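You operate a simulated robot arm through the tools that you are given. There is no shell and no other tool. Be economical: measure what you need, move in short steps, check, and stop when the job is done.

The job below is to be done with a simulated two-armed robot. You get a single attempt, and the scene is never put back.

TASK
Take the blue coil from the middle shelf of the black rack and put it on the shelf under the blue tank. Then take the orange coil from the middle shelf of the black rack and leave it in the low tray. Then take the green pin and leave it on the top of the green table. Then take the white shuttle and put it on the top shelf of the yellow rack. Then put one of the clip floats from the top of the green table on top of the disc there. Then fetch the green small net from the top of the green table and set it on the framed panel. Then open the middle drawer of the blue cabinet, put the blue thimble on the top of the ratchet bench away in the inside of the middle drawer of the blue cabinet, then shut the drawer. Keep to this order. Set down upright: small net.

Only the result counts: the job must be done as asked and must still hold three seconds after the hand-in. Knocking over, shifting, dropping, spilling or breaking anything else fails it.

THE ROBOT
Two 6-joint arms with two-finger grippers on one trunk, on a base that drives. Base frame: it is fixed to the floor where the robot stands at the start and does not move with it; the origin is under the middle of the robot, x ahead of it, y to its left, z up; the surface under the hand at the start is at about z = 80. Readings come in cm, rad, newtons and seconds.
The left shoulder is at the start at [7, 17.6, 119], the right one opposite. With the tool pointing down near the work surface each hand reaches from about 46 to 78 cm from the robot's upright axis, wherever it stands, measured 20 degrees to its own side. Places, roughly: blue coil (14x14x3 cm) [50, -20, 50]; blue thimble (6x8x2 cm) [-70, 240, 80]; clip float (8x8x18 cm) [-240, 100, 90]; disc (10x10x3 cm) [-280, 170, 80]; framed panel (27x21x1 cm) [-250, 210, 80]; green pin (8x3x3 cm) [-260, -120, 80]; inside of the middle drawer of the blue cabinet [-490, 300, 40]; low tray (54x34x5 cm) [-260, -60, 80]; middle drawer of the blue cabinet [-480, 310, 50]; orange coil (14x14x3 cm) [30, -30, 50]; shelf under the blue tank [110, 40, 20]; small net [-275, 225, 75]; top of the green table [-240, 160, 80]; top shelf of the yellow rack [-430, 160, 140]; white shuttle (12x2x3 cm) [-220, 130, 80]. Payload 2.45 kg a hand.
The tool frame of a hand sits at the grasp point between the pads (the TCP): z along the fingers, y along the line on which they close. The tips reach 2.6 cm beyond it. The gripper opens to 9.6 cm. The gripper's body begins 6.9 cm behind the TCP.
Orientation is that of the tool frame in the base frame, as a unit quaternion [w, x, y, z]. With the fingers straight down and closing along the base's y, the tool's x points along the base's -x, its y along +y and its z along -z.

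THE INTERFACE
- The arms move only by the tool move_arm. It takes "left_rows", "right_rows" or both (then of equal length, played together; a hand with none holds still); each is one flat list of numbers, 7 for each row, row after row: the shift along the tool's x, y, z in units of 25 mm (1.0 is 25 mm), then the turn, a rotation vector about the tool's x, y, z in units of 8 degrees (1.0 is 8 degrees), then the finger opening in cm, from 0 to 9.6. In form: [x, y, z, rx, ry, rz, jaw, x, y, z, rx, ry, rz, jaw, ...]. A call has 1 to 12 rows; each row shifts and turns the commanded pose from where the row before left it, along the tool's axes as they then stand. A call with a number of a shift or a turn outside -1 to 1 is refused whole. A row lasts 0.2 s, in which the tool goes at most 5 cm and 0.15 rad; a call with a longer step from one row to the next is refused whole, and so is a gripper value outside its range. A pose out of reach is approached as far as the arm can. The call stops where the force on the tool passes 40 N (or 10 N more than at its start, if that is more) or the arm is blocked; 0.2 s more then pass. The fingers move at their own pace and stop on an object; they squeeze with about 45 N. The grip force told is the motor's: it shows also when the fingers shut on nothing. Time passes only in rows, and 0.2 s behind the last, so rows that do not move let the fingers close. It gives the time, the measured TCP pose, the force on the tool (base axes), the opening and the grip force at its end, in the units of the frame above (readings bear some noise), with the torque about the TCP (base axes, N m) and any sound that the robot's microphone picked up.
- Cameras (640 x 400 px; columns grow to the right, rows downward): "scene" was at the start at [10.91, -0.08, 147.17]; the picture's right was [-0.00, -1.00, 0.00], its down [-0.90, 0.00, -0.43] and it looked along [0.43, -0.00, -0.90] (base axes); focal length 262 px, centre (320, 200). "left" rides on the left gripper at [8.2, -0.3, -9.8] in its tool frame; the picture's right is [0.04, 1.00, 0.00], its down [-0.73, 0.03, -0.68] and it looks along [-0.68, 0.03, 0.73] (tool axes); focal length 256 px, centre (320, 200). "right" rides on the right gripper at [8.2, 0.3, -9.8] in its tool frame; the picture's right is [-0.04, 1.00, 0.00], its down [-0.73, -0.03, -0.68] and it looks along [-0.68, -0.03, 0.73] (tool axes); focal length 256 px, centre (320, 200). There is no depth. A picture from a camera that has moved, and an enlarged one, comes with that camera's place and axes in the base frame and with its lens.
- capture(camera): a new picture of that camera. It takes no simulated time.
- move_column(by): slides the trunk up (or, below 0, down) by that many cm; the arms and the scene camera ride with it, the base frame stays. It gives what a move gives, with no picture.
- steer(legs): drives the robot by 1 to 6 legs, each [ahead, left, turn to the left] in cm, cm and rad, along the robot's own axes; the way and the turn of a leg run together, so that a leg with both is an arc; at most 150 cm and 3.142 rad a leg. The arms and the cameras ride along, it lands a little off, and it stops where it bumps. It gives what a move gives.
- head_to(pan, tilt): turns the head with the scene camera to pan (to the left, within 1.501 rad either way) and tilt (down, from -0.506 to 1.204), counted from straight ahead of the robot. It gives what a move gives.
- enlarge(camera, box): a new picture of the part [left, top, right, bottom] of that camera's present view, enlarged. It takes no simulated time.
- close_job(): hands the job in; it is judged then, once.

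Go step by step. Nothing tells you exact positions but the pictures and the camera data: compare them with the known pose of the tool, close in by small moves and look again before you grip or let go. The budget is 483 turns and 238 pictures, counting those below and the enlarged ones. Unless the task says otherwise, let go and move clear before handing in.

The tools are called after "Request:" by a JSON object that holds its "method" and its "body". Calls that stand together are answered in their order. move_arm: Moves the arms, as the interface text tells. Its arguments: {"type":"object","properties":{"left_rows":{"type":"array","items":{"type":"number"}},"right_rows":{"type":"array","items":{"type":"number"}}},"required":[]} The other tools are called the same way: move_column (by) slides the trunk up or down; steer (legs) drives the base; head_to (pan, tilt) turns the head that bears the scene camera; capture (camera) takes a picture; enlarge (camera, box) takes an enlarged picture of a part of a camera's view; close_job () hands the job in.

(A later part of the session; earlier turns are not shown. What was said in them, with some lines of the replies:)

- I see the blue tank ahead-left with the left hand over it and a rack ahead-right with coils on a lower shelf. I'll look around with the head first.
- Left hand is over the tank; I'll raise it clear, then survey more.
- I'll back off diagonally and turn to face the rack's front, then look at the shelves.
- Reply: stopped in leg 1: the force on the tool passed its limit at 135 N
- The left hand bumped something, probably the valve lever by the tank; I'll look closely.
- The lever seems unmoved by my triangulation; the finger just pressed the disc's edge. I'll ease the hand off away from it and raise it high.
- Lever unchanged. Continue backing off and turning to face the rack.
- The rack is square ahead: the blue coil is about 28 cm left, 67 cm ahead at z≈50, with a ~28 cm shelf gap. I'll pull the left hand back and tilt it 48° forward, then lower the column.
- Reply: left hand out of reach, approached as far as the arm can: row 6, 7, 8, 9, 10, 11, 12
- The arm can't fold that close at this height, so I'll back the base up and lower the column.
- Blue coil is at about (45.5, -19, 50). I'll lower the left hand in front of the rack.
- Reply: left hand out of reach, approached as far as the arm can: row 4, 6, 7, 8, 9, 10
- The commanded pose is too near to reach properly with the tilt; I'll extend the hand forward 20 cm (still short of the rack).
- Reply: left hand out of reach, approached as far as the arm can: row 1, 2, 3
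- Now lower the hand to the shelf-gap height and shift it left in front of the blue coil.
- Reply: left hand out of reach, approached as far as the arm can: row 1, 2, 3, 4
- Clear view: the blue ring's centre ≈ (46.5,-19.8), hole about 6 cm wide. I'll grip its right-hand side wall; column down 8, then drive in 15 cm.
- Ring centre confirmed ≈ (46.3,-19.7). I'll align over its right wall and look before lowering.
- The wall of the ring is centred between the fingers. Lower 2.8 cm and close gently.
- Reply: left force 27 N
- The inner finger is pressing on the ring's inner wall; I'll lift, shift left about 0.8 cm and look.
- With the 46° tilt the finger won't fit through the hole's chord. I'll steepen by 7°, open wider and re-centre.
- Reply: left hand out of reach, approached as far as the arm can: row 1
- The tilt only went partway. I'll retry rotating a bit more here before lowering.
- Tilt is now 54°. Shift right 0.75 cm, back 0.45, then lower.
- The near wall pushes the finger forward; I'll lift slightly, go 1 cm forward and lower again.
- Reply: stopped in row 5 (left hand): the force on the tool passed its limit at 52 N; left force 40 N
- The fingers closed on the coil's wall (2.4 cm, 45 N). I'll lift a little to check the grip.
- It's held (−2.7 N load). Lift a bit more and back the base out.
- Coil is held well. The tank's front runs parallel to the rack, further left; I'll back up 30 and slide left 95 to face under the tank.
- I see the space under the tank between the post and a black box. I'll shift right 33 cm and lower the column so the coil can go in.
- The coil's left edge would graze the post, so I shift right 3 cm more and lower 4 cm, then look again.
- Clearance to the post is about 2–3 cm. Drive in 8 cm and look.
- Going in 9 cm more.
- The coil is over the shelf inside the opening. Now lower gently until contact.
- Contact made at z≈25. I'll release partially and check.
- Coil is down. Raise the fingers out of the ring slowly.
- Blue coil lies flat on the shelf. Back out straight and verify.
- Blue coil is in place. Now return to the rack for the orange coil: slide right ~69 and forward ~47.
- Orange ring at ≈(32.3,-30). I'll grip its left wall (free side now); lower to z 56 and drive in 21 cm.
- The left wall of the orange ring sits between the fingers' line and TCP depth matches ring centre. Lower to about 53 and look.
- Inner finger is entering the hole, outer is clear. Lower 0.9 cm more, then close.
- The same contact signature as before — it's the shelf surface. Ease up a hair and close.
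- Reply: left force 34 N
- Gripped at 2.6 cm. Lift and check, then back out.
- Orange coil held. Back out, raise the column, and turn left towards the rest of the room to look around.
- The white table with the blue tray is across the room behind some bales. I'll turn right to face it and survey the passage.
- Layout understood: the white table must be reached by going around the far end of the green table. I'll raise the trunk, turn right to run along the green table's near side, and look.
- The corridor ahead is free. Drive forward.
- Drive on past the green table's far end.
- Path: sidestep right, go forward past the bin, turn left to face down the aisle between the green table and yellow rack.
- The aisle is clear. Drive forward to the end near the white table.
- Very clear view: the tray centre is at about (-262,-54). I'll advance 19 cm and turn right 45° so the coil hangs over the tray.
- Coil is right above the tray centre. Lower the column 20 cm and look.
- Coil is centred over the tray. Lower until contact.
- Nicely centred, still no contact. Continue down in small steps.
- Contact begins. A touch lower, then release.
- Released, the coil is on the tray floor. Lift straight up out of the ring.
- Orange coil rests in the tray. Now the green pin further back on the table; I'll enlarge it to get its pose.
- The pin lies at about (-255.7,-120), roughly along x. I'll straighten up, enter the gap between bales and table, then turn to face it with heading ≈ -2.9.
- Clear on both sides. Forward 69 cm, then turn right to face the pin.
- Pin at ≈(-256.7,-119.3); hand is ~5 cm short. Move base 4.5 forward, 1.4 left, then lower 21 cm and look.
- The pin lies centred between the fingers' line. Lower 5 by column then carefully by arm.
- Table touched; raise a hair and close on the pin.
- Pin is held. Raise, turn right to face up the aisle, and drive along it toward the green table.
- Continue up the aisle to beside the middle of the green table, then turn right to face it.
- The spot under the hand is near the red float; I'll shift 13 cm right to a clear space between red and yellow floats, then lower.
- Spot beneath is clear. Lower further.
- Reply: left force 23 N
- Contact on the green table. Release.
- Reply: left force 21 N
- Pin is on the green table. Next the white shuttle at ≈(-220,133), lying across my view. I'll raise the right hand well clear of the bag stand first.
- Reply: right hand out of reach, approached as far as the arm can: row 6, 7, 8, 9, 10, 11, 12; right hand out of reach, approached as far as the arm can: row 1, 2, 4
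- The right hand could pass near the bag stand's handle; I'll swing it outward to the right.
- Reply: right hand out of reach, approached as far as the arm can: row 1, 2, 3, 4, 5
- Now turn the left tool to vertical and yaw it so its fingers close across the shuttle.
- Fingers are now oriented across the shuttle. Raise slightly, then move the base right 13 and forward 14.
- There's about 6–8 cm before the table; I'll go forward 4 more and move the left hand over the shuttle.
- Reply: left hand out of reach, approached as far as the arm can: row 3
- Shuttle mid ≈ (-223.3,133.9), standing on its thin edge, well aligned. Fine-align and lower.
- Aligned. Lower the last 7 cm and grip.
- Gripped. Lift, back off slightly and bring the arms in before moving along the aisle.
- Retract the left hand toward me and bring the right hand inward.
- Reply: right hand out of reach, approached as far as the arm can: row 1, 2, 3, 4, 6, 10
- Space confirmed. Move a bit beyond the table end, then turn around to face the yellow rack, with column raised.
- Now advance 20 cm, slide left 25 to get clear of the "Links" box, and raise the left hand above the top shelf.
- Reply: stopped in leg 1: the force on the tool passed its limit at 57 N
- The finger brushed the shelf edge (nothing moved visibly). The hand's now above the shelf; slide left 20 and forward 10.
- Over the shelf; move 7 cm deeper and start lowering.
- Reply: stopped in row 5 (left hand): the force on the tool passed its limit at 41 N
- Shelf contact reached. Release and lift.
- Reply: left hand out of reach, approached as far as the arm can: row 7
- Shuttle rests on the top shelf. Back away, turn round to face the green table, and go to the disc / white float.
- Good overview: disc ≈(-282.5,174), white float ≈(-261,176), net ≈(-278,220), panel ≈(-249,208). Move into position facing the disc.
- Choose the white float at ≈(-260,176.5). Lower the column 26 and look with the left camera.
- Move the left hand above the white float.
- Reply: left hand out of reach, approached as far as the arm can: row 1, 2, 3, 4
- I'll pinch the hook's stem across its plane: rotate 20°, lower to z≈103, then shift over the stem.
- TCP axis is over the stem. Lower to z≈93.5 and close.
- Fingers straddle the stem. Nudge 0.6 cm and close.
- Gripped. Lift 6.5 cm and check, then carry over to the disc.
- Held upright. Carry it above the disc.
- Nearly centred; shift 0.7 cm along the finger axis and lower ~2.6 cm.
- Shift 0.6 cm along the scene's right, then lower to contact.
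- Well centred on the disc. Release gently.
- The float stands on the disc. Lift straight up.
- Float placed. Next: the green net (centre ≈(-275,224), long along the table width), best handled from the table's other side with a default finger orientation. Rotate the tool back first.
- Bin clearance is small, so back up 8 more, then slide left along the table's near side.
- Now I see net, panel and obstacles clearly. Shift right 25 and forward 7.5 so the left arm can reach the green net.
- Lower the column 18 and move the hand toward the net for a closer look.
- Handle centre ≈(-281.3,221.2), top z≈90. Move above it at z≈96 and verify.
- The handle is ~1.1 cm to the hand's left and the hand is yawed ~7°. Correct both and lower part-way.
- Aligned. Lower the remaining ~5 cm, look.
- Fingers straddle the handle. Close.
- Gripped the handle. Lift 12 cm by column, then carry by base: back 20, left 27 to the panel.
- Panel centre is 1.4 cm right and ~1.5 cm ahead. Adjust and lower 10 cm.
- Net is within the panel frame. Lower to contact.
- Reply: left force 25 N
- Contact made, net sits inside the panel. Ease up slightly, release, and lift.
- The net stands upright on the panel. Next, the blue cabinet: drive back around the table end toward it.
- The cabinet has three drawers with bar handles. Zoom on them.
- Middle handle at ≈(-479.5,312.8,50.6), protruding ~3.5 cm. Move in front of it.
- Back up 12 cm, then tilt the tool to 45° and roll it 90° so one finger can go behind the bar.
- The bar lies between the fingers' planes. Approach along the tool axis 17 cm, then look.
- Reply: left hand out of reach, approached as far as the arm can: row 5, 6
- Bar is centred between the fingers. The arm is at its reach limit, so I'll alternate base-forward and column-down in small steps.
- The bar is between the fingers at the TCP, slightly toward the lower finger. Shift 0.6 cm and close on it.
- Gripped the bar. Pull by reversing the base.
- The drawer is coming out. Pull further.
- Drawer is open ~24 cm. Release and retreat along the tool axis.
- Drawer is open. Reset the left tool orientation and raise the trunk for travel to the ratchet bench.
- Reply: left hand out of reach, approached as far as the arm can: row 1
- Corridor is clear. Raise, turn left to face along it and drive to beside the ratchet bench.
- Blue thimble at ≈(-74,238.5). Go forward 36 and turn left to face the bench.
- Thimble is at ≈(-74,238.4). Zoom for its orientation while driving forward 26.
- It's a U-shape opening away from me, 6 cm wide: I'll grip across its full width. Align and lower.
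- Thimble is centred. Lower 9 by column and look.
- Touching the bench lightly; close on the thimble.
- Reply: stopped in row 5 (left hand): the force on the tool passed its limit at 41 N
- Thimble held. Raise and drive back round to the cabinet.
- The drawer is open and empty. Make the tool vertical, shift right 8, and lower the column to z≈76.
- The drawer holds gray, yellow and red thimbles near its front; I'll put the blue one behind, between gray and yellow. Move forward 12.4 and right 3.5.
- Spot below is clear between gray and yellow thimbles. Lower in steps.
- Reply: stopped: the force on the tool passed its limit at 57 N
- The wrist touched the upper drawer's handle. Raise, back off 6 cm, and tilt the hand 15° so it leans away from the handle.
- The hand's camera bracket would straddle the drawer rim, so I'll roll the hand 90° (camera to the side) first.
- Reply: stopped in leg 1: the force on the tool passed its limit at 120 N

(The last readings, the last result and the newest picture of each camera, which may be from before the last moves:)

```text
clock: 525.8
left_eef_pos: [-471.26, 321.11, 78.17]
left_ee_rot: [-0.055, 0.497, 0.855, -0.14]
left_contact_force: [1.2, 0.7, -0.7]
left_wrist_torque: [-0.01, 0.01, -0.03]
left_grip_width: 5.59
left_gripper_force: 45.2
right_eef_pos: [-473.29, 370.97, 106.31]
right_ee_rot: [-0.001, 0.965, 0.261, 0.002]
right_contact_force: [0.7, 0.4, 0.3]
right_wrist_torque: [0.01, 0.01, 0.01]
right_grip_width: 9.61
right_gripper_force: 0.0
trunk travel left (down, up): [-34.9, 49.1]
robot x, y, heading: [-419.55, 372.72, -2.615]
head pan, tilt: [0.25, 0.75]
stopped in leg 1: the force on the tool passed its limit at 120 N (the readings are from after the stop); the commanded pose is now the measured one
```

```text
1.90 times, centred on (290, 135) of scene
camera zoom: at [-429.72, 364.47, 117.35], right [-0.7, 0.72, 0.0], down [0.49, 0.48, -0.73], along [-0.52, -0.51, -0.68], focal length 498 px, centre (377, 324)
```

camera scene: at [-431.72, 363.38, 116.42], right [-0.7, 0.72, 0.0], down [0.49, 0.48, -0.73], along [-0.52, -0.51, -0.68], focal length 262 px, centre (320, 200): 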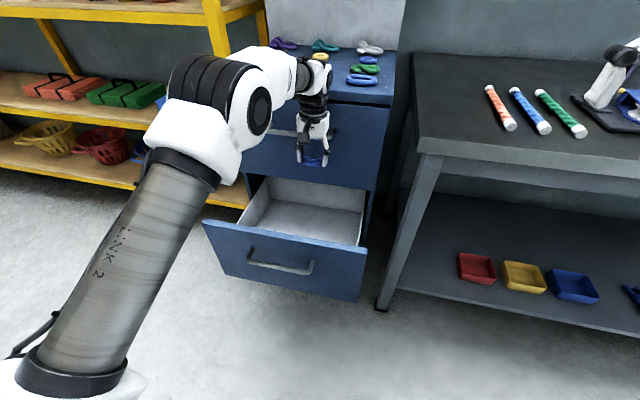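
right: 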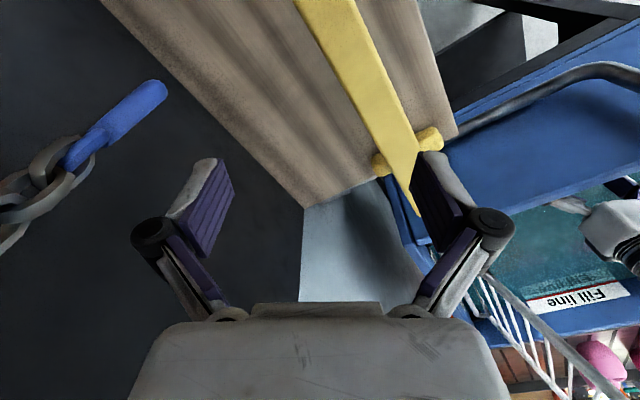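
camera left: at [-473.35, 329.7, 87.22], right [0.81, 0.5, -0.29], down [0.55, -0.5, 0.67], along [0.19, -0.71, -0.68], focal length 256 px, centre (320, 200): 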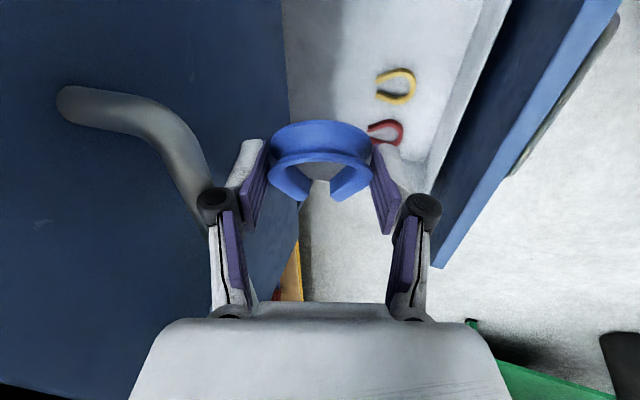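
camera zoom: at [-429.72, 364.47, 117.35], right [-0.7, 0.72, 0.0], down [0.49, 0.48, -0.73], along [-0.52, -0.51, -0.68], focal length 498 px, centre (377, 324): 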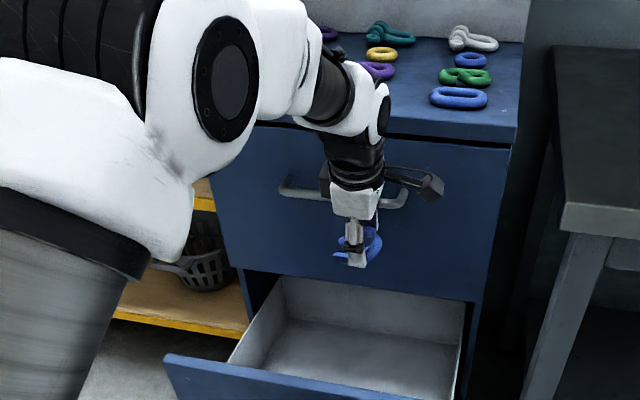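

The upper handle sticks out further than I assumed. Back off 4.5 cm, shift right 2, and make the tool vertical so it fits between rim and handle.

Request:
{"method": "steer", "body": {"legs": [[-4.5, -2, 0]]}}

Request:
{"method": "move_arm", "body": {"left_rows": [0, 0, 0, -1, 0, 0, 4, 0, 0, 0, -1, 0, 0, 4, 0, 0, 0, 0, 0, 0, 4]}}

Request:
{"method": "capture", "body": {"camera": "left"}}

Request:
{"method": "enlarge", "body": {"camera": "scene", "box": [180, 30, 400, 240]}}

```text
clock: 526.8
left_eef_pos: [-468.47, 325.02, 78.24]
left_ee_rot: [-0.055, 0.497, 0.854, -0.141]
left_contact_force: [0.4, 0.8, -0.4]
left_wrist_torque: [-0.03, 0.01, 0.0]
left_grip_width: 5.64
left_gripper_force: 45.1
right_eef_pos: [-470.4, 375.12, 106.34]
right_ee_rot: [0.0, 0.966, 0.26, 0.001]
right_contact_force: [-0.1, 1.1, 0.1]
right_wrist_torque: [-0.09, 0.02, 0.0]
right_grip_width: 9.59
right_gripper_force: 0.0
trunk travel left (down, up): [-34.9, 49.1]
robot x, y, heading: [-416.52, 376.85, -2.612]
head pan, tilt: [0.25, 0.75]
```

```text
clock: 527.5
left_eef_pos: [-468.38, 324.9, 78.2]
left_ee_rot: [0.015, 0.5, 0.866, -0.019]
left_contact_force: [-0.4, 0.6, -0.6]
left_wrist_torque: [-0.02, 0.04, -0.05]
left_grip_width: 5.62
left_gripper_force: 44.9
right_eef_pos: [-470.59, 375.05, 106.32]
right_ee_rot: [0.0, 0.966, 0.259, 0.002]
right_contact_force: [0.0, 0.4, -0.6]
right_wrist_torque: [-0.02, 0.0, -0.04]
right_grip_width: 9.62
right_gripper_force: 0.1
trunk travel left (down, up): [-34.9, 49.1]
robot x, y, heading: [-416.18, 377.26, -2.618]
head pan, tilt: [0.25, 0.75]
```

```text
55 pictures are left
camera left: at [-472.91, 332.38, 87.63], right [0.85, 0.53, -0.02], down [0.39, -0.59, 0.71], along [0.37, -0.61, -0.7], focal length 256 px, centre (320, 200)
```

left: 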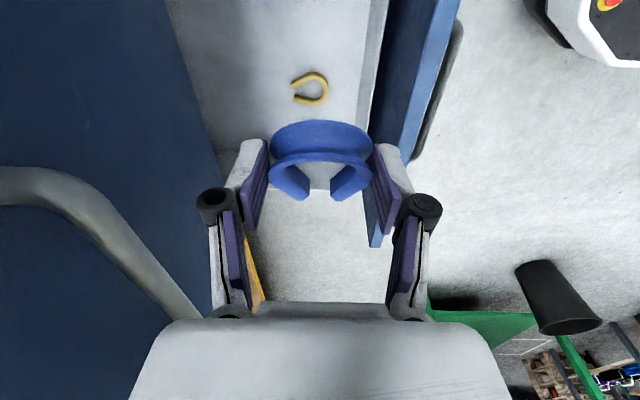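

```text
1.90 times, centred on (290, 135) of scene
camera zoom: at [-426.88, 368.45, 117.35], right [-0.7, 0.72, 0.0], down [0.49, 0.48, -0.73], along [-0.52, -0.51, -0.68], focal length 498 px, centre (377, 324)
```

zoom: 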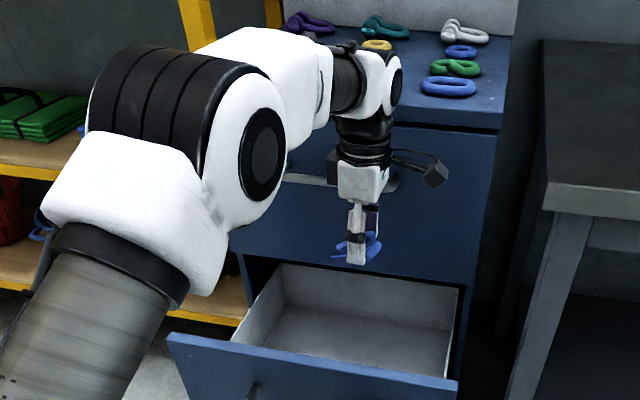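

Now the hand sits between rim and handle. Lower in steps.

Request:
{"method": "move_column", "body": {"by": -14}}

Request:
{"method": "capture", "body": {"camera": "left"}}

Request:
{"method": "enlarge", "body": {"camera": "scene", "box": [180, 60, 400, 270]}}

```text
clock: 529.2
left_eef_pos: [-468.51, 325.01, 64.21]
left_ee_rot: [0.015, 0.501, 0.865, -0.019]
left_contact_force: [0.5, -0.8, -0.4]
left_wrist_torque: [0.01, -0.04, -0.01]
left_grip_width: 5.61
left_gripper_force: 45.3
right_eef_pos: [-470.48, 375.11, 92.19]
right_ee_rot: [0.0, 0.966, 0.26, 0.002]
right_contact_force: [0.5, -0.6, 0.7]
right_wrist_torque: [-0.01, 0.01, 0.01]
right_grip_width: 9.61
right_gripper_force: 0.0
trunk travel left (down, up): [-20.9, 63.1]
robot x, y, heading: [-416.13, 376.69, -2.617]
head pan, tilt: [0.25, 0.75]
```

```text
53 pictures are left
camera left: at [-472.91, 332.38, 73.62], right [0.85, 0.53, -0.02], down [0.39, -0.59, 0.71], along [0.37, -0.61, -0.7], focal length 256 px, centre (320, 200)
```

left: 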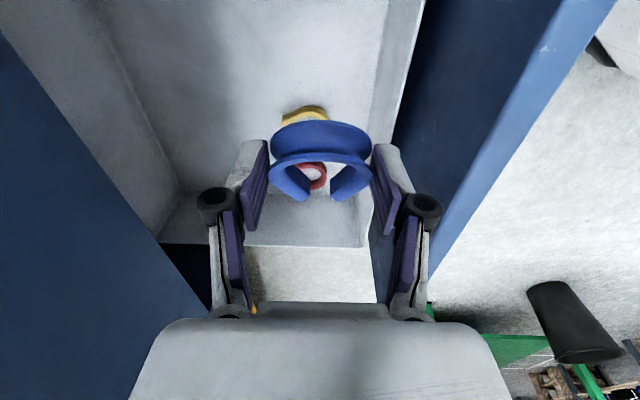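

```text
1.90 times, centred on (290, 165) of scene
camera zoom: at [-426.89, 368.44, 103.36], right [-0.7, 0.72, 0.0], down [0.49, 0.48, -0.73], along [-0.52, -0.51, -0.68], focal length 498 px, centre (377, 267)
```

zoom: 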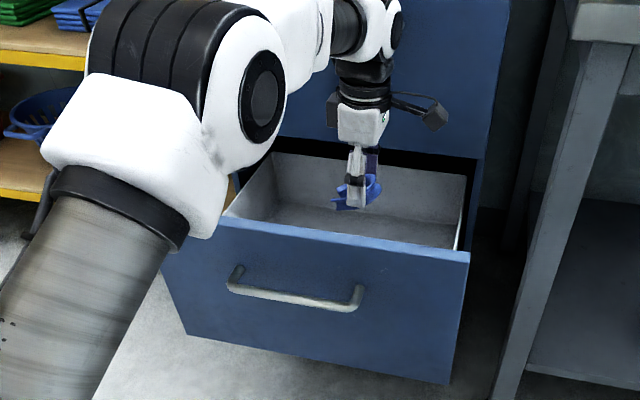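

Drawer floor below is clear. Nudge 0.5 cm right and continue down.

Request:
{"method": "move_arm", "body": {"left_rows": [0.2, 0, 0, 0, 0, 0, 4]}}

Request:
{"method": "move_column", "body": {"by": -13}}

Request:
{"method": "capture", "body": {"camera": "left"}}

Request:
{"method": "enlarge", "body": {"camera": "scene", "box": [180, 60, 400, 270]}}

```text
clock: 529.6
left_eef_pos: [-468.73, 325.28, 64.08]
left_ee_rot: [0.015, 0.5, 0.866, -0.019]
left_contact_force: [0.5, -0.3, -0.8]
left_wrist_torque: [0.0, -0.03, -0.01]
left_grip_width: 5.61
left_gripper_force: 45.0
right_eef_pos: [-470.44, 374.96, 92.24]
right_ee_rot: [-0.001, 0.965, 0.26, 0.002]
right_contact_force: [-0.5, 0.0, 0.4]
right_wrist_torque: [-0.03, -0.01, -0.02]
right_grip_width: 9.58
right_gripper_force: 0.1
trunk travel left (down, up): [-20.9, 63.1]
robot x, y, heading: [-416.4, 376.53, -2.617]
head pan, tilt: [0.25, 0.75]
```

```text
clock: 531.2
left_eef_pos: [-468.77, 325.57, 51.18]
left_ee_rot: [0.016, 0.5, 0.866, -0.019]
left_contact_force: [0.0, 0.4, -0.9]
left_wrist_torque: [0.01, -0.01, 0.02]
left_grip_width: 5.62
left_gripper_force: 45.0
right_eef_pos: [-470.53, 375.0, 79.23]
right_ee_rot: [0.0, 0.966, 0.259, 0.002]
right_contact_force: [-0.6, -0.4, 0.2]
right_wrist_torque: [-0.02, -0.02, -0.01]
right_grip_width: 9.59
right_gripper_force: 0.1
trunk travel left (down, up): [-7.9, 76.1]
robot x, y, heading: [-416.84, 376.76, -2.619]
head pan, tilt: [0.25, 0.75]
```

```text
51 pictures are left
camera left: at [-473.2, 332.8, 60.63], right [0.85, 0.53, -0.02], down [0.39, -0.59, 0.71], along [0.37, -0.61, -0.7], focal length 256 px, centre (320, 200)
```

left: 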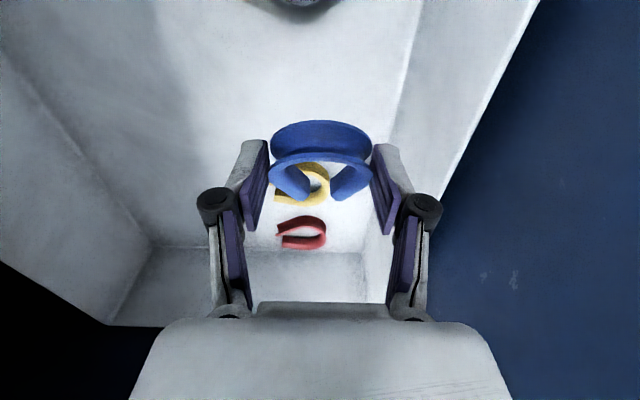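

```text
1.90 times, centred on (290, 165) of scene
camera zoom: at [-426.89, 368.44, 90.36], right [-0.7, 0.72, 0.0], down [0.49, 0.48, -0.73], along [-0.52, -0.51, -0.68], focal length 498 px, centre (377, 267)
```

zoom: 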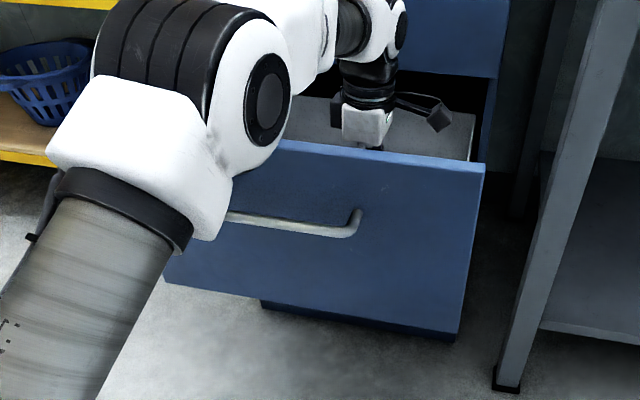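

Request:
{"method": "move_column", "body": {"by": -4}}

Request:
{"method": "capture", "body": {"camera": "left"}}

```text
clock: 532.0
left_eef_pos: [-468.74, 325.44, 47.17]
left_ee_rot: [0.015, 0.501, 0.865, -0.02]
left_contact_force: [0.1, -0.2, -0.6]
left_wrist_torque: [0.02, -0.01, -0.06]
left_grip_width: 5.62
left_gripper_force: 45.0
right_eef_pos: [-470.45, 374.98, 75.37]
right_ee_rot: [0.0, 0.966, 0.26, 0.002]
right_contact_force: [0.7, -0.2, 0.7]
right_wrist_torque: [0.02, 0.02, 0.02]
right_grip_width: 9.6
right_gripper_force: 0.1
trunk travel left (down, up): [-3.9, 80.1]
robot x, y, heading: [-416.26, 376.79, -2.623]
head pan, tilt: [0.25, 0.75]
```

```text
49 pictures are left
camera left: at [-473.2, 332.8, 56.63], right [0.85, 0.53, -0.02], down [0.39, -0.59, 0.71], along [0.37, -0.61, -0.7], focal length 256 px, centre (320, 200)
```

left: 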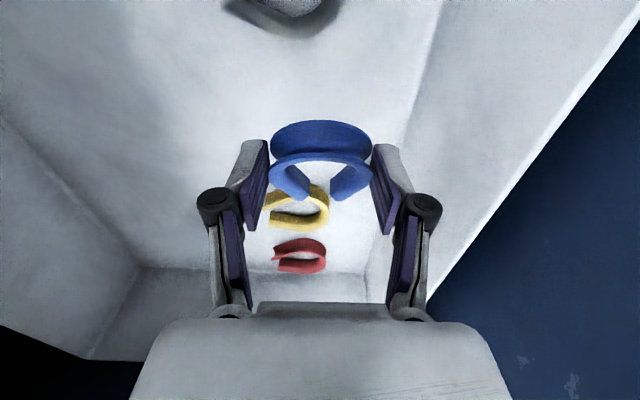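

Floor is at about z 37.5; lower 3.6 more so the thimble's legs nearly touch, then release.

Request:
{"method": "move_column", "body": {"by": -3.6}}

Request:
{"method": "move_arm", "body": {"left_rows": [0, 0, 0.12, 0, 0, 0, 4, 0, 0, 0, 0, 0, 0, 4]}}

Request:
{"method": "capture", "body": {"camera": "left"}}

```text
clock: 532.8
left_eef_pos: [-468.77, 325.36, 43.51]
left_ee_rot: [0.015, 0.5, 0.866, -0.02]
left_contact_force: [0.9, 0.5, -0.8]
left_wrist_torque: [0.0, -0.02, 0.03]
left_grip_width: 5.62
left_gripper_force: 45.2
right_eef_pos: [-470.56, 375.01, 71.9]
right_ee_rot: [-0.001, 0.966, 0.259, 0.002]
right_contact_force: [-0.2, 0.2, 0.3]
right_wrist_torque: [0.03, -0.01, -0.01]
right_grip_width: 9.6
right_gripper_force: 0.0
trunk travel left (down, up): [-0.3, 83.7]
robot x, y, heading: [-416.61, 376.98, -2.62]
head pan, tilt: [0.25, 0.75]
```

```text
clock: 533.4
left_eef_pos: [-468.8, 325.35, 43.22]
left_ee_rot: [0.015, 0.5, 0.866, -0.02]
left_contact_force: [0.3, 0.2, -0.6]
left_wrist_torque: [0.01, 0.01, -0.04]
left_grip_width: 5.64
left_gripper_force: 45.1
right_eef_pos: [-470.57, 374.96, 71.78]
right_ee_rot: [-0.001, 0.966, 0.259, 0.001]
right_contact_force: [0.2, -0.6, 0.8]
right_wrist_torque: [0.02, -0.03, -0.01]
right_grip_width: 9.63
right_gripper_force: 0.0
trunk travel left (down, up): [-0.3, 83.7]
robot x, y, heading: [-416.62, 376.94, -2.622]
head pan, tilt: [0.25, 0.75]
```

```text
48 pictures are left
camera left: at [-473.23, 332.78, 52.69], right [0.85, 0.53, -0.02], down [0.39, -0.59, 0.71], along [0.37, -0.61, -0.7], focal length 256 px, centre (320, 200)
```

left: 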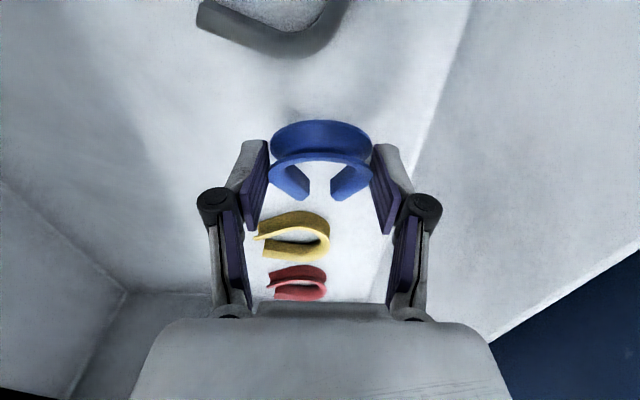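

Clear of the others. Lower by arm until contact.

Request:
{"method": "move_arm", "body": {"left_rows": [0, 0, 0.16, 0, 0, 0, 4, 0, 0, 0.16, 0, 0, 0, 4, 0, 0, 0, 0, 0, 0, 4]}}

Request:
{"method": "move_arm", "body": {"left_rows": [0, 0, 0.16, 0, 0, 0, 4, 0, 0, 0.16, 0, 0, 0, 4, 0, 0, 0, 0, 0, 0, 4]}}

Request:
{"method": "capture", "body": {"camera": "left"}}

```text
clock: 534.2
left_eef_pos: [-468.74, 325.38, 42.46]
left_ee_rot: [0.014, 0.5, 0.866, -0.019]
left_contact_force: [0.6, -0.4, -0.6]
left_wrist_torque: [0.01, 0.01, -0.01]
left_grip_width: 5.63
left_gripper_force: 44.5
right_eef_pos: [-470.54, 374.93, 71.62]
right_ee_rot: [0.0, 0.966, 0.259, 0.001]
right_contact_force: [-0.1, 0.4, -0.2]
right_wrist_torque: [0.03, -0.03, 0.02]
right_grip_width: 9.61
right_gripper_force: 0.1
trunk travel left (down, up): [-0.3, 83.7]
robot x, y, heading: [-416.2, 376.77, -2.619]
head pan, tilt: [0.25, 0.75]
```

```text
clock: 535.0
left_eef_pos: [-468.71, 325.26, 41.68]
left_ee_rot: [0.015, 0.5, 0.865, -0.02]
left_contact_force: [1.1, 0.1, 3.5]
left_wrist_torque: [-0.06, -0.11, 0.06]
left_grip_width: 5.61
left_gripper_force: 45.2
right_eef_pos: [-470.47, 375.01, 71.75]
right_ee_rot: [0.0, 0.966, 0.26, 0.002]
right_contact_force: [-0.1, 0.6, -0.1]
right_wrist_torque: [-0.02, -0.03, 0.05]
right_grip_width: 9.58
right_gripper_force: 0.3
trunk travel left (down, up): [-0.3, 83.7]
robot x, y, heading: [-416.03, 376.73, -2.616]
head pan, tilt: [0.25, 0.75]
```

```text
47 pictures are left
camera left: at [-473.13, 332.72, 51.17], right [0.85, 0.53, -0.02], down [0.39, -0.59, 0.71], along [0.37, -0.61, -0.7], focal length 256 px, centre (320, 200)
```

left: 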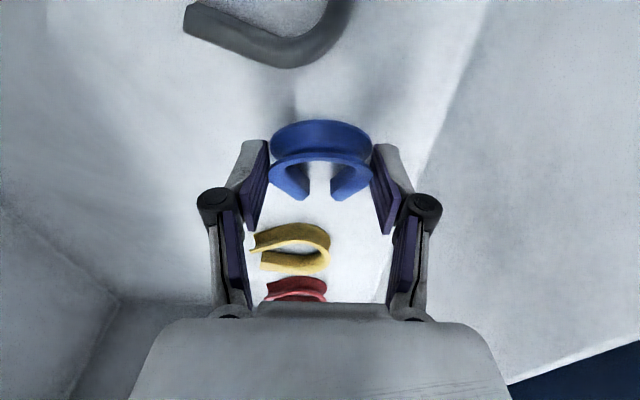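

Contact. Release the thimble and raise out.

Request:
{"method": "move_arm", "body": {"left_rows": [0, 0, 0, 0, 0, 0, 5.8, 0, 0, 0, 0, 0, 0, 6.8, 0, 0, 0, 0, 0, 0, 7.4, 0, 0, 0, 0, 0, 0, 7.4, 0, 0, -0.4, 0, 0, 0, 7.4, 0, 0, -0.8, 0, 0, 0, 7.4]}}

Request:
{"method": "capture", "body": {"camera": "left"}}

```text
clock: 536.4
left_eef_pos: [-468.82, 325.49, 44.43]
left_ee_rot: [0.016, 0.5, 0.865, -0.02]
left_contact_force: [-1.0, 0.8, -0.9]
left_wrist_torque: [-0.01, 0.01, -0.01]
left_grip_width: 7.4
left_gripper_force: 0.1
right_eef_pos: [-470.47, 374.91, 71.7]
right_ee_rot: [0.0, 0.966, 0.26, 0.002]
right_contact_force: [0.3, -0.4, 0.8]
right_wrist_torque: [0.0, 0.01, 0.05]
right_grip_width: 9.6
right_gripper_force: 0.1
trunk travel left (down, up): [-0.3, 83.7]
robot x, y, heading: [-416.42, 376.86, -2.617]
head pan, tilt: [0.25, 0.75]
```

```text
46 pictures are left
camera left: at [-473.28, 332.84, 54.01], right [0.85, 0.53, -0.02], down [0.39, -0.59, 0.71], along [0.37, -0.61, -0.7], focal length 256 px, centre (320, 200)
```

left: 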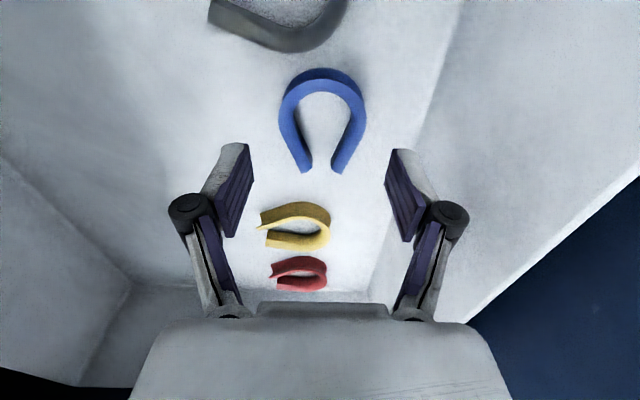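

The thimble lies flat in the drawer. Raise the hand straight out and back the base off.

Request:
{"method": "move_column", "body": {"by": 38}}

Request:
{"method": "steer", "body": {"legs": [[-26, 0, 0]]}}

Request:
{"method": "move_arm", "body": {"left_rows": [0, 0, 0, 0, 0, 1, 2, 0, 0, 0, 0, 0, 1, 1, 0, 0, 0, 0, 0, 1, 0, 0, 0, 0, 0, 0, 1, 0, 0, 0, 0, 0, 0, 1, 0, 0, 0, 0, 0, 0, 1, 0, 0, 0, 0, 0, 0, 1, 0, 0, 0, 0, 0, 0, 1, 0, 0, 0, 0, 0, 0, 1, 0, 0, 0, 0, 0, 0, 1, 0, 0, 0, 0, 0, 0, 1, 0, 0, 0, 0, 0, 0, 0.2, 0]}}

Request:
{"method": "move_arm", "body": {"left_rows": [0, 0, 0, 0, -1, 0, 0, 0, 0, 0, 0, -1, 0, 0, 0, 0, 0, 0, -1, 0, 0, 0, 0, 0, 0, -1, 0, 0, 0, 0, 0, 0, -1, 0, 0, 0, 0, 0, 0, -0.5, 0, 0]}}

Request:
{"method": "capture", "body": {"camera": "scene"}}

```text
clock: 540.1
left_eef_pos: [-468.74, 325.46, 82.62]
left_ee_rot: [0.015, 0.5, 0.866, -0.019]
left_contact_force: [-0.4, 1.3, -0.1]
left_wrist_torque: [0.01, 0.0, 0.02]
left_grip_width: 7.41
left_gripper_force: 0.1
right_eef_pos: [-470.6, 374.99, 109.72]
right_ee_rot: [0.0, 0.965, 0.261, 0.002]
right_contact_force: [0.5, 0.5, 0.3]
right_wrist_torque: [0.03, 0.02, 0.0]
right_grip_width: 9.61
right_gripper_force: 0.0
trunk travel left (down, up): [-38.3, 45.7]
robot x, y, heading: [-416.2, 376.98, -2.618]
head pan, tilt: [0.25, 0.75]
```

```text
clock: 542.0
left_eef_pos: [-446.33, 338.5, 82.7]
left_ee_rot: [0.015, 0.501, 0.865, -0.021]
left_contact_force: [0.1, -0.4, 0.3]
left_wrist_torque: [-0.03, 0.01, -0.01]
left_grip_width: 7.41
left_gripper_force: 0.0
right_eef_pos: [-447.92, 388.11, 109.77]
right_ee_rot: [0.0, 0.966, 0.258, 0.0]
right_contact_force: [-0.8, 0.3, -0.5]
right_wrist_torque: [-0.02, 0.06, 0.02]
right_grip_width: 9.59
right_gripper_force: 0.0
trunk travel left (down, up): [-38.3, 45.7]
robot x, y, heading: [-393.72, 389.87, -2.625]
head pan, tilt: [0.25, 0.75]
```

```text
clock: 544.6
left_eef_pos: [-446.59, 338.57, 82.62]
left_ee_rot: [0.024, 0.966, 0.259, -0.004]
left_contact_force: [0.1, -1.1, -0.4]
left_wrist_torque: [-0.03, 0.01, 0.0]
left_grip_width: 0.0
left_gripper_force: 28.6
right_eef_pos: [-448.12, 388.09, 109.77]
right_ee_rot: [-0.001, 0.966, 0.259, 0.001]
right_contact_force: [0.7, 0.2, -1.0]
right_wrist_torque: [-0.03, 0.0, -0.03]
right_grip_width: 9.59
right_gripper_force: 0.2
trunk travel left (down, up): [-38.3, 45.7]
robot x, y, heading: [-393.98, 390.06, -2.623]
head pan, tilt: [0.25, 0.75]
```

```text
clock: 546.0
left_eef_pos: [-446.29, 338.16, 82.68]
left_ee_rot: [0.123, 0.901, 0.238, -0.341]
left_contact_force: [0.1, 0.7, 0.1]
left_wrist_torque: [-0.01, 0.0, 0.0]
left_grip_width: 0.01
left_gripper_force: 28.3
left hand out of reach, approached as far as the arm can: row 6
right_eef_pos: [-448.07, 388.05, 109.63]
right_ee_rot: [-0.001, 0.966, 0.257, 0.002]
right_contact_force: [-0.2, 0.1, -1.0]
right_wrist_torque: [0.0, 0.0, -0.02]
right_grip_width: 9.59
right_gripper_force: 0.1
trunk travel left (down, up): [-38.3, 45.7]
robot x, y, heading: [-393.94, 389.82, -2.622]
head pan, tilt: [0.25, 0.75]
```

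```text
45 pictures are left
camera scene: at [-404.44, 381.38, 120.75], right [-0.7, 0.72, 0.0], down [0.49, 0.47, -0.73], along [-0.53, -0.51, -0.68], focal length 262 px, centre (320, 200)
```

scene: 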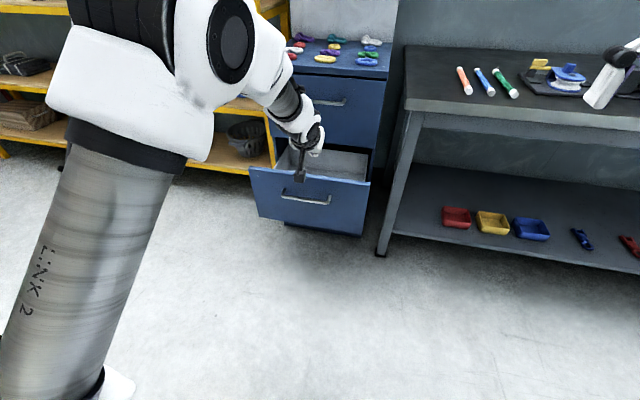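

Hand is closed and tilted. Lower to z≈60 (above the bar, below the panel's top) and push.

Request:
{"method": "move_column", "body": {"by": -23}}

Request:
{"method": "steer", "body": {"legs": [[9, 4, 0]]}}

Request:
{"method": "capture", "body": {"camera": "left"}}

Request:
{"method": "enlarge", "body": {"camera": "scene", "box": [180, 60, 400, 270]}}

```text
clock: 548.4
left_eef_pos: [-446.27, 338.23, 59.56]
left_ee_rot: [0.122, 0.901, 0.238, -0.342]
left_contact_force: [0.6, 0.7, 0.5]
left_wrist_torque: [-0.01, -0.03, -0.03]
left_grip_width: 0.01
left_gripper_force: 28.8
right_eef_pos: [-447.96, 387.96, 86.68]
right_ee_rot: [0.0, 0.966, 0.258, 0.002]
right_contact_force: [0.1, 0.3, 1.2]
right_wrist_torque: [-0.02, 0.01, -0.01]
right_grip_width: 9.6
right_gripper_force: 0.1
trunk travel left (down, up): [-15.3, 68.7]
robot x, y, heading: [-393.78, 389.74, -2.623]
head pan, tilt: [0.25, 0.75]
```

```text
clock: 549.5
left_eef_pos: [-451.93, 330.18, 59.5]
left_ee_rot: [0.122, 0.901, 0.239, -0.34]
left_contact_force: [-0.3, -0.5, -0.7]
left_wrist_torque: [-0.02, 0.0, 0.03]
left_grip_width: 0.0
left_gripper_force: 28.7
right_eef_pos: [-453.7, 380.09, 86.78]
right_ee_rot: [0.0, 0.966, 0.258, 0.001]
right_contact_force: [1.2, -0.5, -0.6]
right_wrist_torque: [0.01, -0.02, 0.0]
right_grip_width: 9.6
right_gripper_force: 0.1
trunk travel left (down, up): [-15.3, 68.7]
robot x, y, heading: [-399.47, 381.71, -2.62]
head pan, tilt: [0.25, 0.75]
```

```text
44 pictures are left
camera left: at [-441.38, 337.06, 61.32], right [0.54, -0.84, 0.03], down [-0.09, -0.02, 1.0], along [-0.84, -0.54, -0.08], focal length 256 px, centre (320, 200)
```

left: 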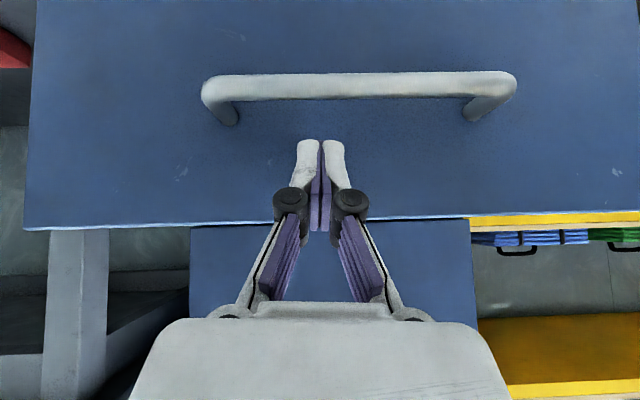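

```text
1.90 times, centred on (290, 165) of scene
camera zoom: at [-410.12, 373.43, 97.73], right [-0.7, 0.72, 0.0], down [0.49, 0.48, -0.73], along [-0.52, -0.51, -0.68], focal length 498 px, centre (377, 267)
```

zoom: 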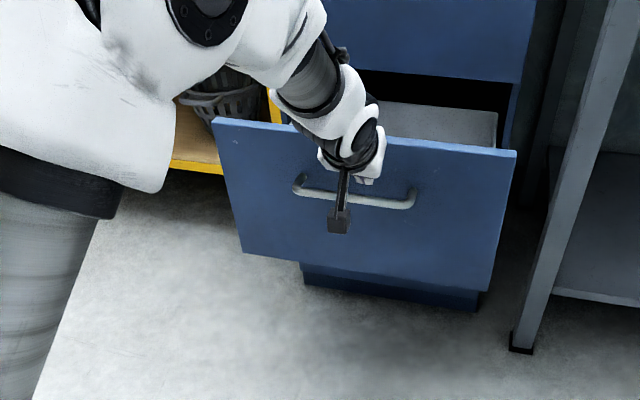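

Fingertips face the panel between bar and top edge. Push forward.

Request:
{"method": "steer", "body": {"legs": [[18, 0, 0]]}}

Request:
{"method": "capture", "body": {"camera": "left"}}

```text
clock: 551.0
left_eef_pos: [-467.53, 320.99, 59.6]
left_ee_rot: [0.122, 0.901, 0.239, -0.34]
left_contact_force: [0.1, -0.3, -0.5]
left_wrist_torque: [-0.02, -0.02, 0.01]
left_grip_width: 0.0
left_gripper_force: 28.9
right_eef_pos: [-469.41, 370.96, 86.62]
right_ee_rot: [-0.001, 0.966, 0.26, 0.001]
right_contact_force: [-0.4, 0.0, 0.2]
right_wrist_torque: [0.03, -0.02, -0.02]
right_grip_width: 9.62
right_gripper_force: 0.0
trunk travel left (down, up): [-15.3, 68.7]
robot x, y, heading: [-414.93, 372.85, -2.623]
head pan, tilt: [0.25, 0.75]
```

```text
42 pictures are left
camera left: at [-457.02, 327.93, 61.33], right [0.54, -0.84, 0.03], down [-0.09, -0.02, 1.0], along [-0.84, -0.54, -0.08], focal length 256 px, centre (320, 200)
```

left: 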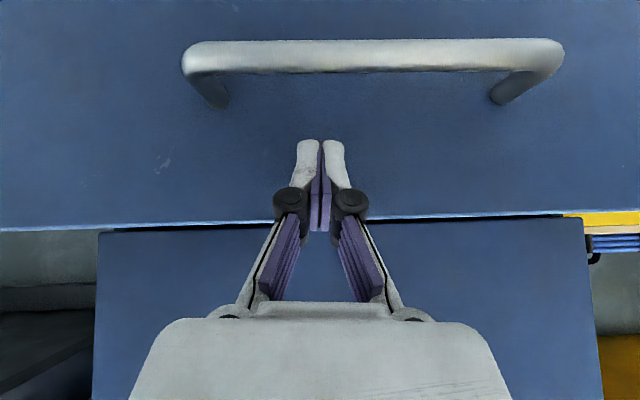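

The drawer is sliding in. Continue pushing until it stops.

Request:
{"method": "steer", "body": {"legs": [[14, 0, 0]]}}

Request:
{"method": "capture", "body": {"camera": "left"}}

Request:
{"method": "enlarge", "body": {"camera": "scene", "box": [180, 60, 400, 270]}}

```text
clock: 552.2
left_eef_pos: [-475.56, 316.5, 59.52]
left_ee_rot: [0.125, 0.904, 0.241, -0.331]
left_contact_force: [11.4, 9.0, 7.1]
left_wrist_torque: [-0.01, 0.03, -0.07]
left_grip_width: 0.6
left_gripper_force: 28.4
right_eef_pos: [-477.92, 366.13, 86.62]
right_ee_rot: [0.0, 0.966, 0.258, 0.002]
right_contact_force: [-0.2, 0.0, -0.2]
right_wrist_torque: [0.04, 0.01, -0.01]
right_grip_width: 9.61
right_gripper_force: 0.0
trunk travel left (down, up): [-15.3, 68.7]
robot x, y, heading: [-423.74, 367.83, -2.621]
head pan, tilt: [0.25, 0.75]
stopped in leg 1: the force on the tool passed its limit at 155 N (the readings are from after the stop); the commanded pose is now the measured one
```

```text
41 pictures are left
camera left: at [-465.05, 323.39, 61.35], right [0.55, -0.84, 0.04], down [-0.11, -0.02, 0.99], along [-0.83, -0.55, -0.1], focal length 256 px, centre (320, 200)
```

left: 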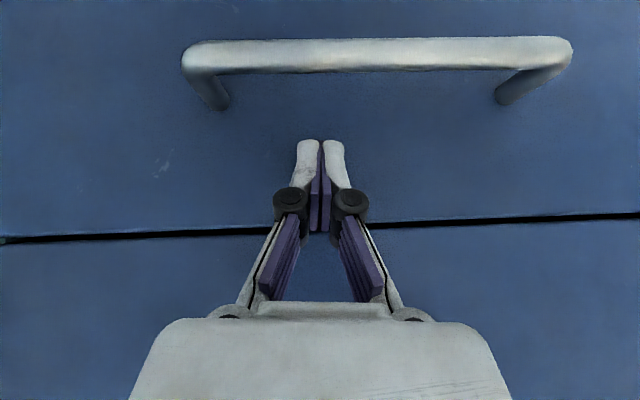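

```text
1.90 times, centred on (290, 165) of scene
camera zoom: at [-434.27, 359.6, 97.77], right [-0.7, 0.72, 0.0], down [0.49, 0.47, -0.73], along [-0.53, -0.51, -0.68], focal length 498 px, centre (377, 267)
```

zoom: 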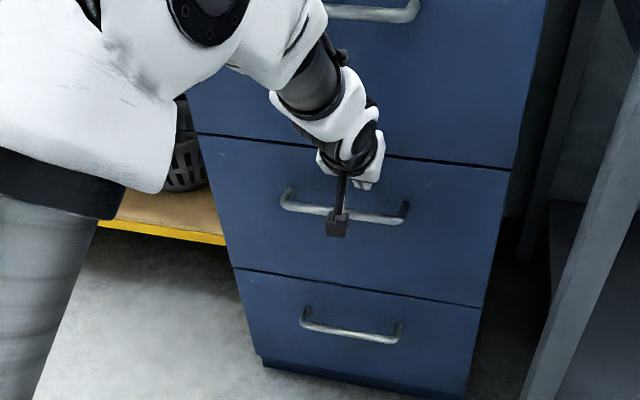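

The drawer is flush/shut. Back off and check the cabinet and drawers.

Request:
{"method": "steer", "body": {"legs": [[-30, 0, 0]]}}

Request:
{"method": "move_column", "body": {"by": 45}}

Request:
{"method": "head_to", "body": {"pan": 0.15, "tilt": 0.75}}

Request:
{"method": "capture", "body": {"camera": "scene"}}

Request:
{"method": "enlarge", "body": {"camera": "scene", "box": [260, 60, 440, 230]}}

```text
clock: 554.2
left_eef_pos: [-449.69, 331.39, 59.23]
left_ee_rot: [0.124, 0.904, 0.24, -0.332]
left_contact_force: [-0.6, -0.7, -0.4]
left_wrist_torque: [0.01, 0.01, 0.01]
left_grip_width: 0.02
left_gripper_force: 29.0
right_eef_pos: [-452.13, 381.07, 86.53]
right_ee_rot: [-0.001, 0.966, 0.258, 0.003]
right_contact_force: [-0.4, -0.6, 0.1]
right_wrist_torque: [0.0, 0.01, -0.02]
right_grip_width: 9.61
right_gripper_force: 0.1
trunk travel left (down, up): [-15.3, 68.7]
robot x, y, heading: [-398.16, 382.38, -2.621]
head pan, tilt: [0.25, 0.75]
```

```text
refused: 45 is not a number from -40 to 40
```

```text
clock: 554.9
left_eef_pos: [-449.76, 331.43, 59.19]
left_ee_rot: [0.125, 0.904, 0.241, -0.33]
left_contact_force: [-0.2, -0.5, 0.3]
left_wrist_torque: [0.01, 0.03, -0.02]
left_grip_width: 0.0
left_gripper_force: 28.5
right_eef_pos: [-451.99, 381.07, 86.69]
right_ee_rot: [-0.002, 0.966, 0.257, 0.003]
right_contact_force: [0.3, 0.0, -1.3]
right_wrist_torque: [0.0, 0.02, -0.01]
right_grip_width: 9.59
right_gripper_force: 0.1
trunk travel left (down, up): [-15.3, 68.7]
robot x, y, heading: [-397.66, 382.53, -2.623]
head pan, tilt: [0.15, 0.75]
```

```text
39 pictures are left
camera scene: at [-408.97, 375.03, 97.75], right [-0.62, 0.78, 0.0], down [0.53, 0.42, -0.73], along [-0.57, -0.45, -0.68], focal length 262 px, centre (320, 200)
```

scene: 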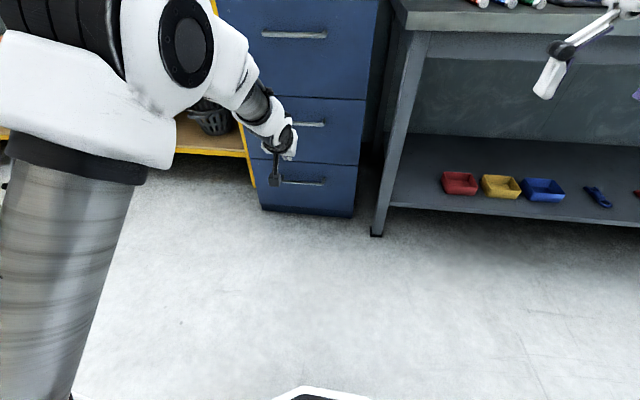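

```text
2.35 times, centred on (350, 145) of scene
camera zoom: at [-408.97, 375.03, 97.75], right [-0.62, 0.78, 0.0], down [0.53, 0.42, -0.73], along [-0.57, -0.45, -0.68], focal length 616 px, centre (249, 329)
```

zoom: 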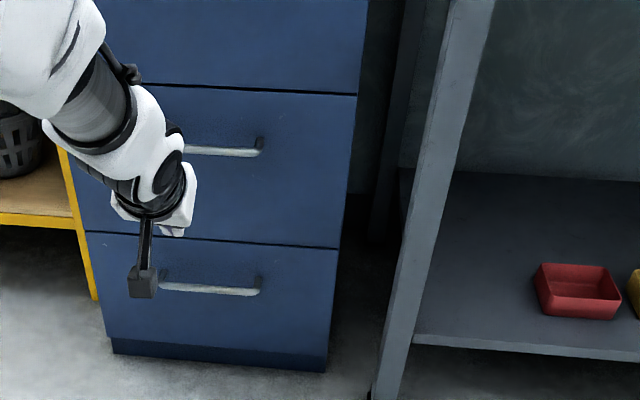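

Drawer shut. One last check of the rack's top shelf and the green table from here.

Request:
{"method": "move_column", "body": {"by": 40}}

Request:
{"method": "head_to", "body": {"pan": 1.2, "tilt": 0.35}}

Request:
{"method": "capture", "body": {"camera": "scene"}}

Request:
{"method": "head_to", "body": {"pan": 0.1, "tilt": 0.7}}

Request:
{"method": "capture", "body": {"camera": "scene"}}

```text
clock: 558.8
left_eef_pos: [-449.68, 331.46, 99.12]
left_ee_rot: [0.124, 0.904, 0.241, -0.331]
left_contact_force: [0.5, -0.4, 1.1]
left_wrist_torque: [0.01, 0.01, 0.02]
left_grip_width: 0.0
left_gripper_force: 29.0
right_eef_pos: [-452.15, 381.04, 126.57]
right_ee_rot: [-0.002, 0.966, 0.258, 0.004]
right_contact_force: [-0.3, -0.3, -0.4]
right_wrist_torque: [-0.01, 0.04, 0.05]
right_grip_width: 9.6
right_gripper_force: 0.1
trunk travel left (down, up): [-55.3, 28.7]
robot x, y, heading: [-397.86, 383.0, -2.617]
head pan, tilt: [0.15, 0.75]
```

```text
clock: 560.0
left_eef_pos: [-449.81, 331.49, 99.3]
left_ee_rot: [0.125, 0.904, 0.241, -0.33]
left_contact_force: [-0.3, -0.5, -0.6]
left_wrist_torque: [0.02, 0.02, 0.03]
left_grip_width: 0.0
left_gripper_force: 28.0
right_eef_pos: [-452.06, 380.98, 126.55]
right_ee_rot: [-0.001, 0.966, 0.258, 0.003]
right_contact_force: [0.4, 0.0, 0.3]
right_wrist_torque: [0.02, 0.0, 0.02]
right_grip_width: 9.6
right_gripper_force: 0.0
trunk travel left (down, up): [-55.3, 28.7]
robot x, y, heading: [-397.83, 382.78, -2.62]
head pan, tilt: [1.201, 0.351]
```

```text
37 pictures are left
camera scene: at [-401.1, 370.96, 141.31], right [-0.99, -0.15, 0.0], down [-0.05, 0.34, -0.94], along [0.14, -0.93, -0.34], focal length 262 px, centre (320, 200)
```

scene: 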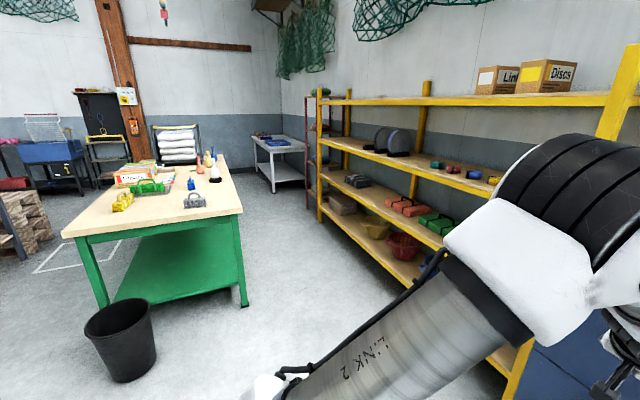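

```text
clock: 561.4
left_eef_pos: [-449.69, 331.33, 99.17]
left_ee_rot: [0.125, 0.904, 0.241, -0.33]
left_contact_force: [0.5, 0.1, 0.2]
left_wrist_torque: [-0.01, 0.0, 0.01]
left_grip_width: 0.0
left_gripper_force: 28.9
right_eef_pos: [-452.03, 381.08, 126.59]
right_ee_rot: [-0.002, 0.966, 0.258, 0.004]
right_contact_force: [-0.1, -0.2, -0.7]
right_wrist_torque: [0.01, 0.0, 0.0]
right_grip_width: 9.59
right_gripper_force: 0.0
trunk travel left (down, up): [-55.3, 28.7]
robot x, y, heading: [-398.15, 382.91, -2.62]
head pan, tilt: [0.099, 0.7]
```

```text
36 pictures are left
camera scene: at [-409.4, 375.23, 138.18], right [-0.58, 0.81, 0.0], down [0.52, 0.37, -0.76], along [-0.62, -0.44, -0.64], focal length 262 px, centre (320, 200)
```

scene: 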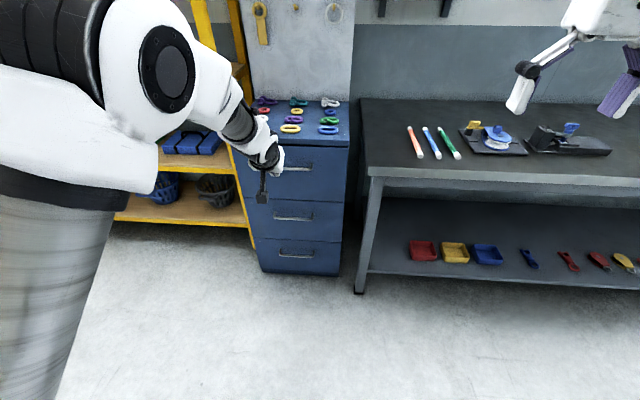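

The drawer is shut, the net and float are standing on the green table, and both hands are clear, so I'm handing in.

Request:
{"method": "close_job", "body": {}}

```text
The job is handed in.
```

I did all seven steps in the order you gave and handed the job in; I don't know yet how it was judged.

- **Checked at the end:** the middle drawer is shut, with the blue thimble left inside next to the gray, yellow and red ones. The green net stands upright on the framed panel, and the white float stands on the disc.
- **Seen in place when released, not re-checked at the end:** the blue coil under the tank, the orange coil in the low tray, the green pin on the green table, and the white shuttle on the yellow rack's top shelf.

The hand bumped fixtures several times along the way:

- **Tank valve:** a finger pressed its dial at 135 N. Before-and-after pictures showed the lever unmoved.
- **Yellow rack:** a finger brushed the edge of the top shelf at 57 N.
- **Blue cabinet:** the hand hit the upper drawer's handle twice, at 57 N and 120 N, and the final push to shut the middle drawer peaked at 155 N.

I saw nothing moved or knocked over in the pictures I took afterwards.
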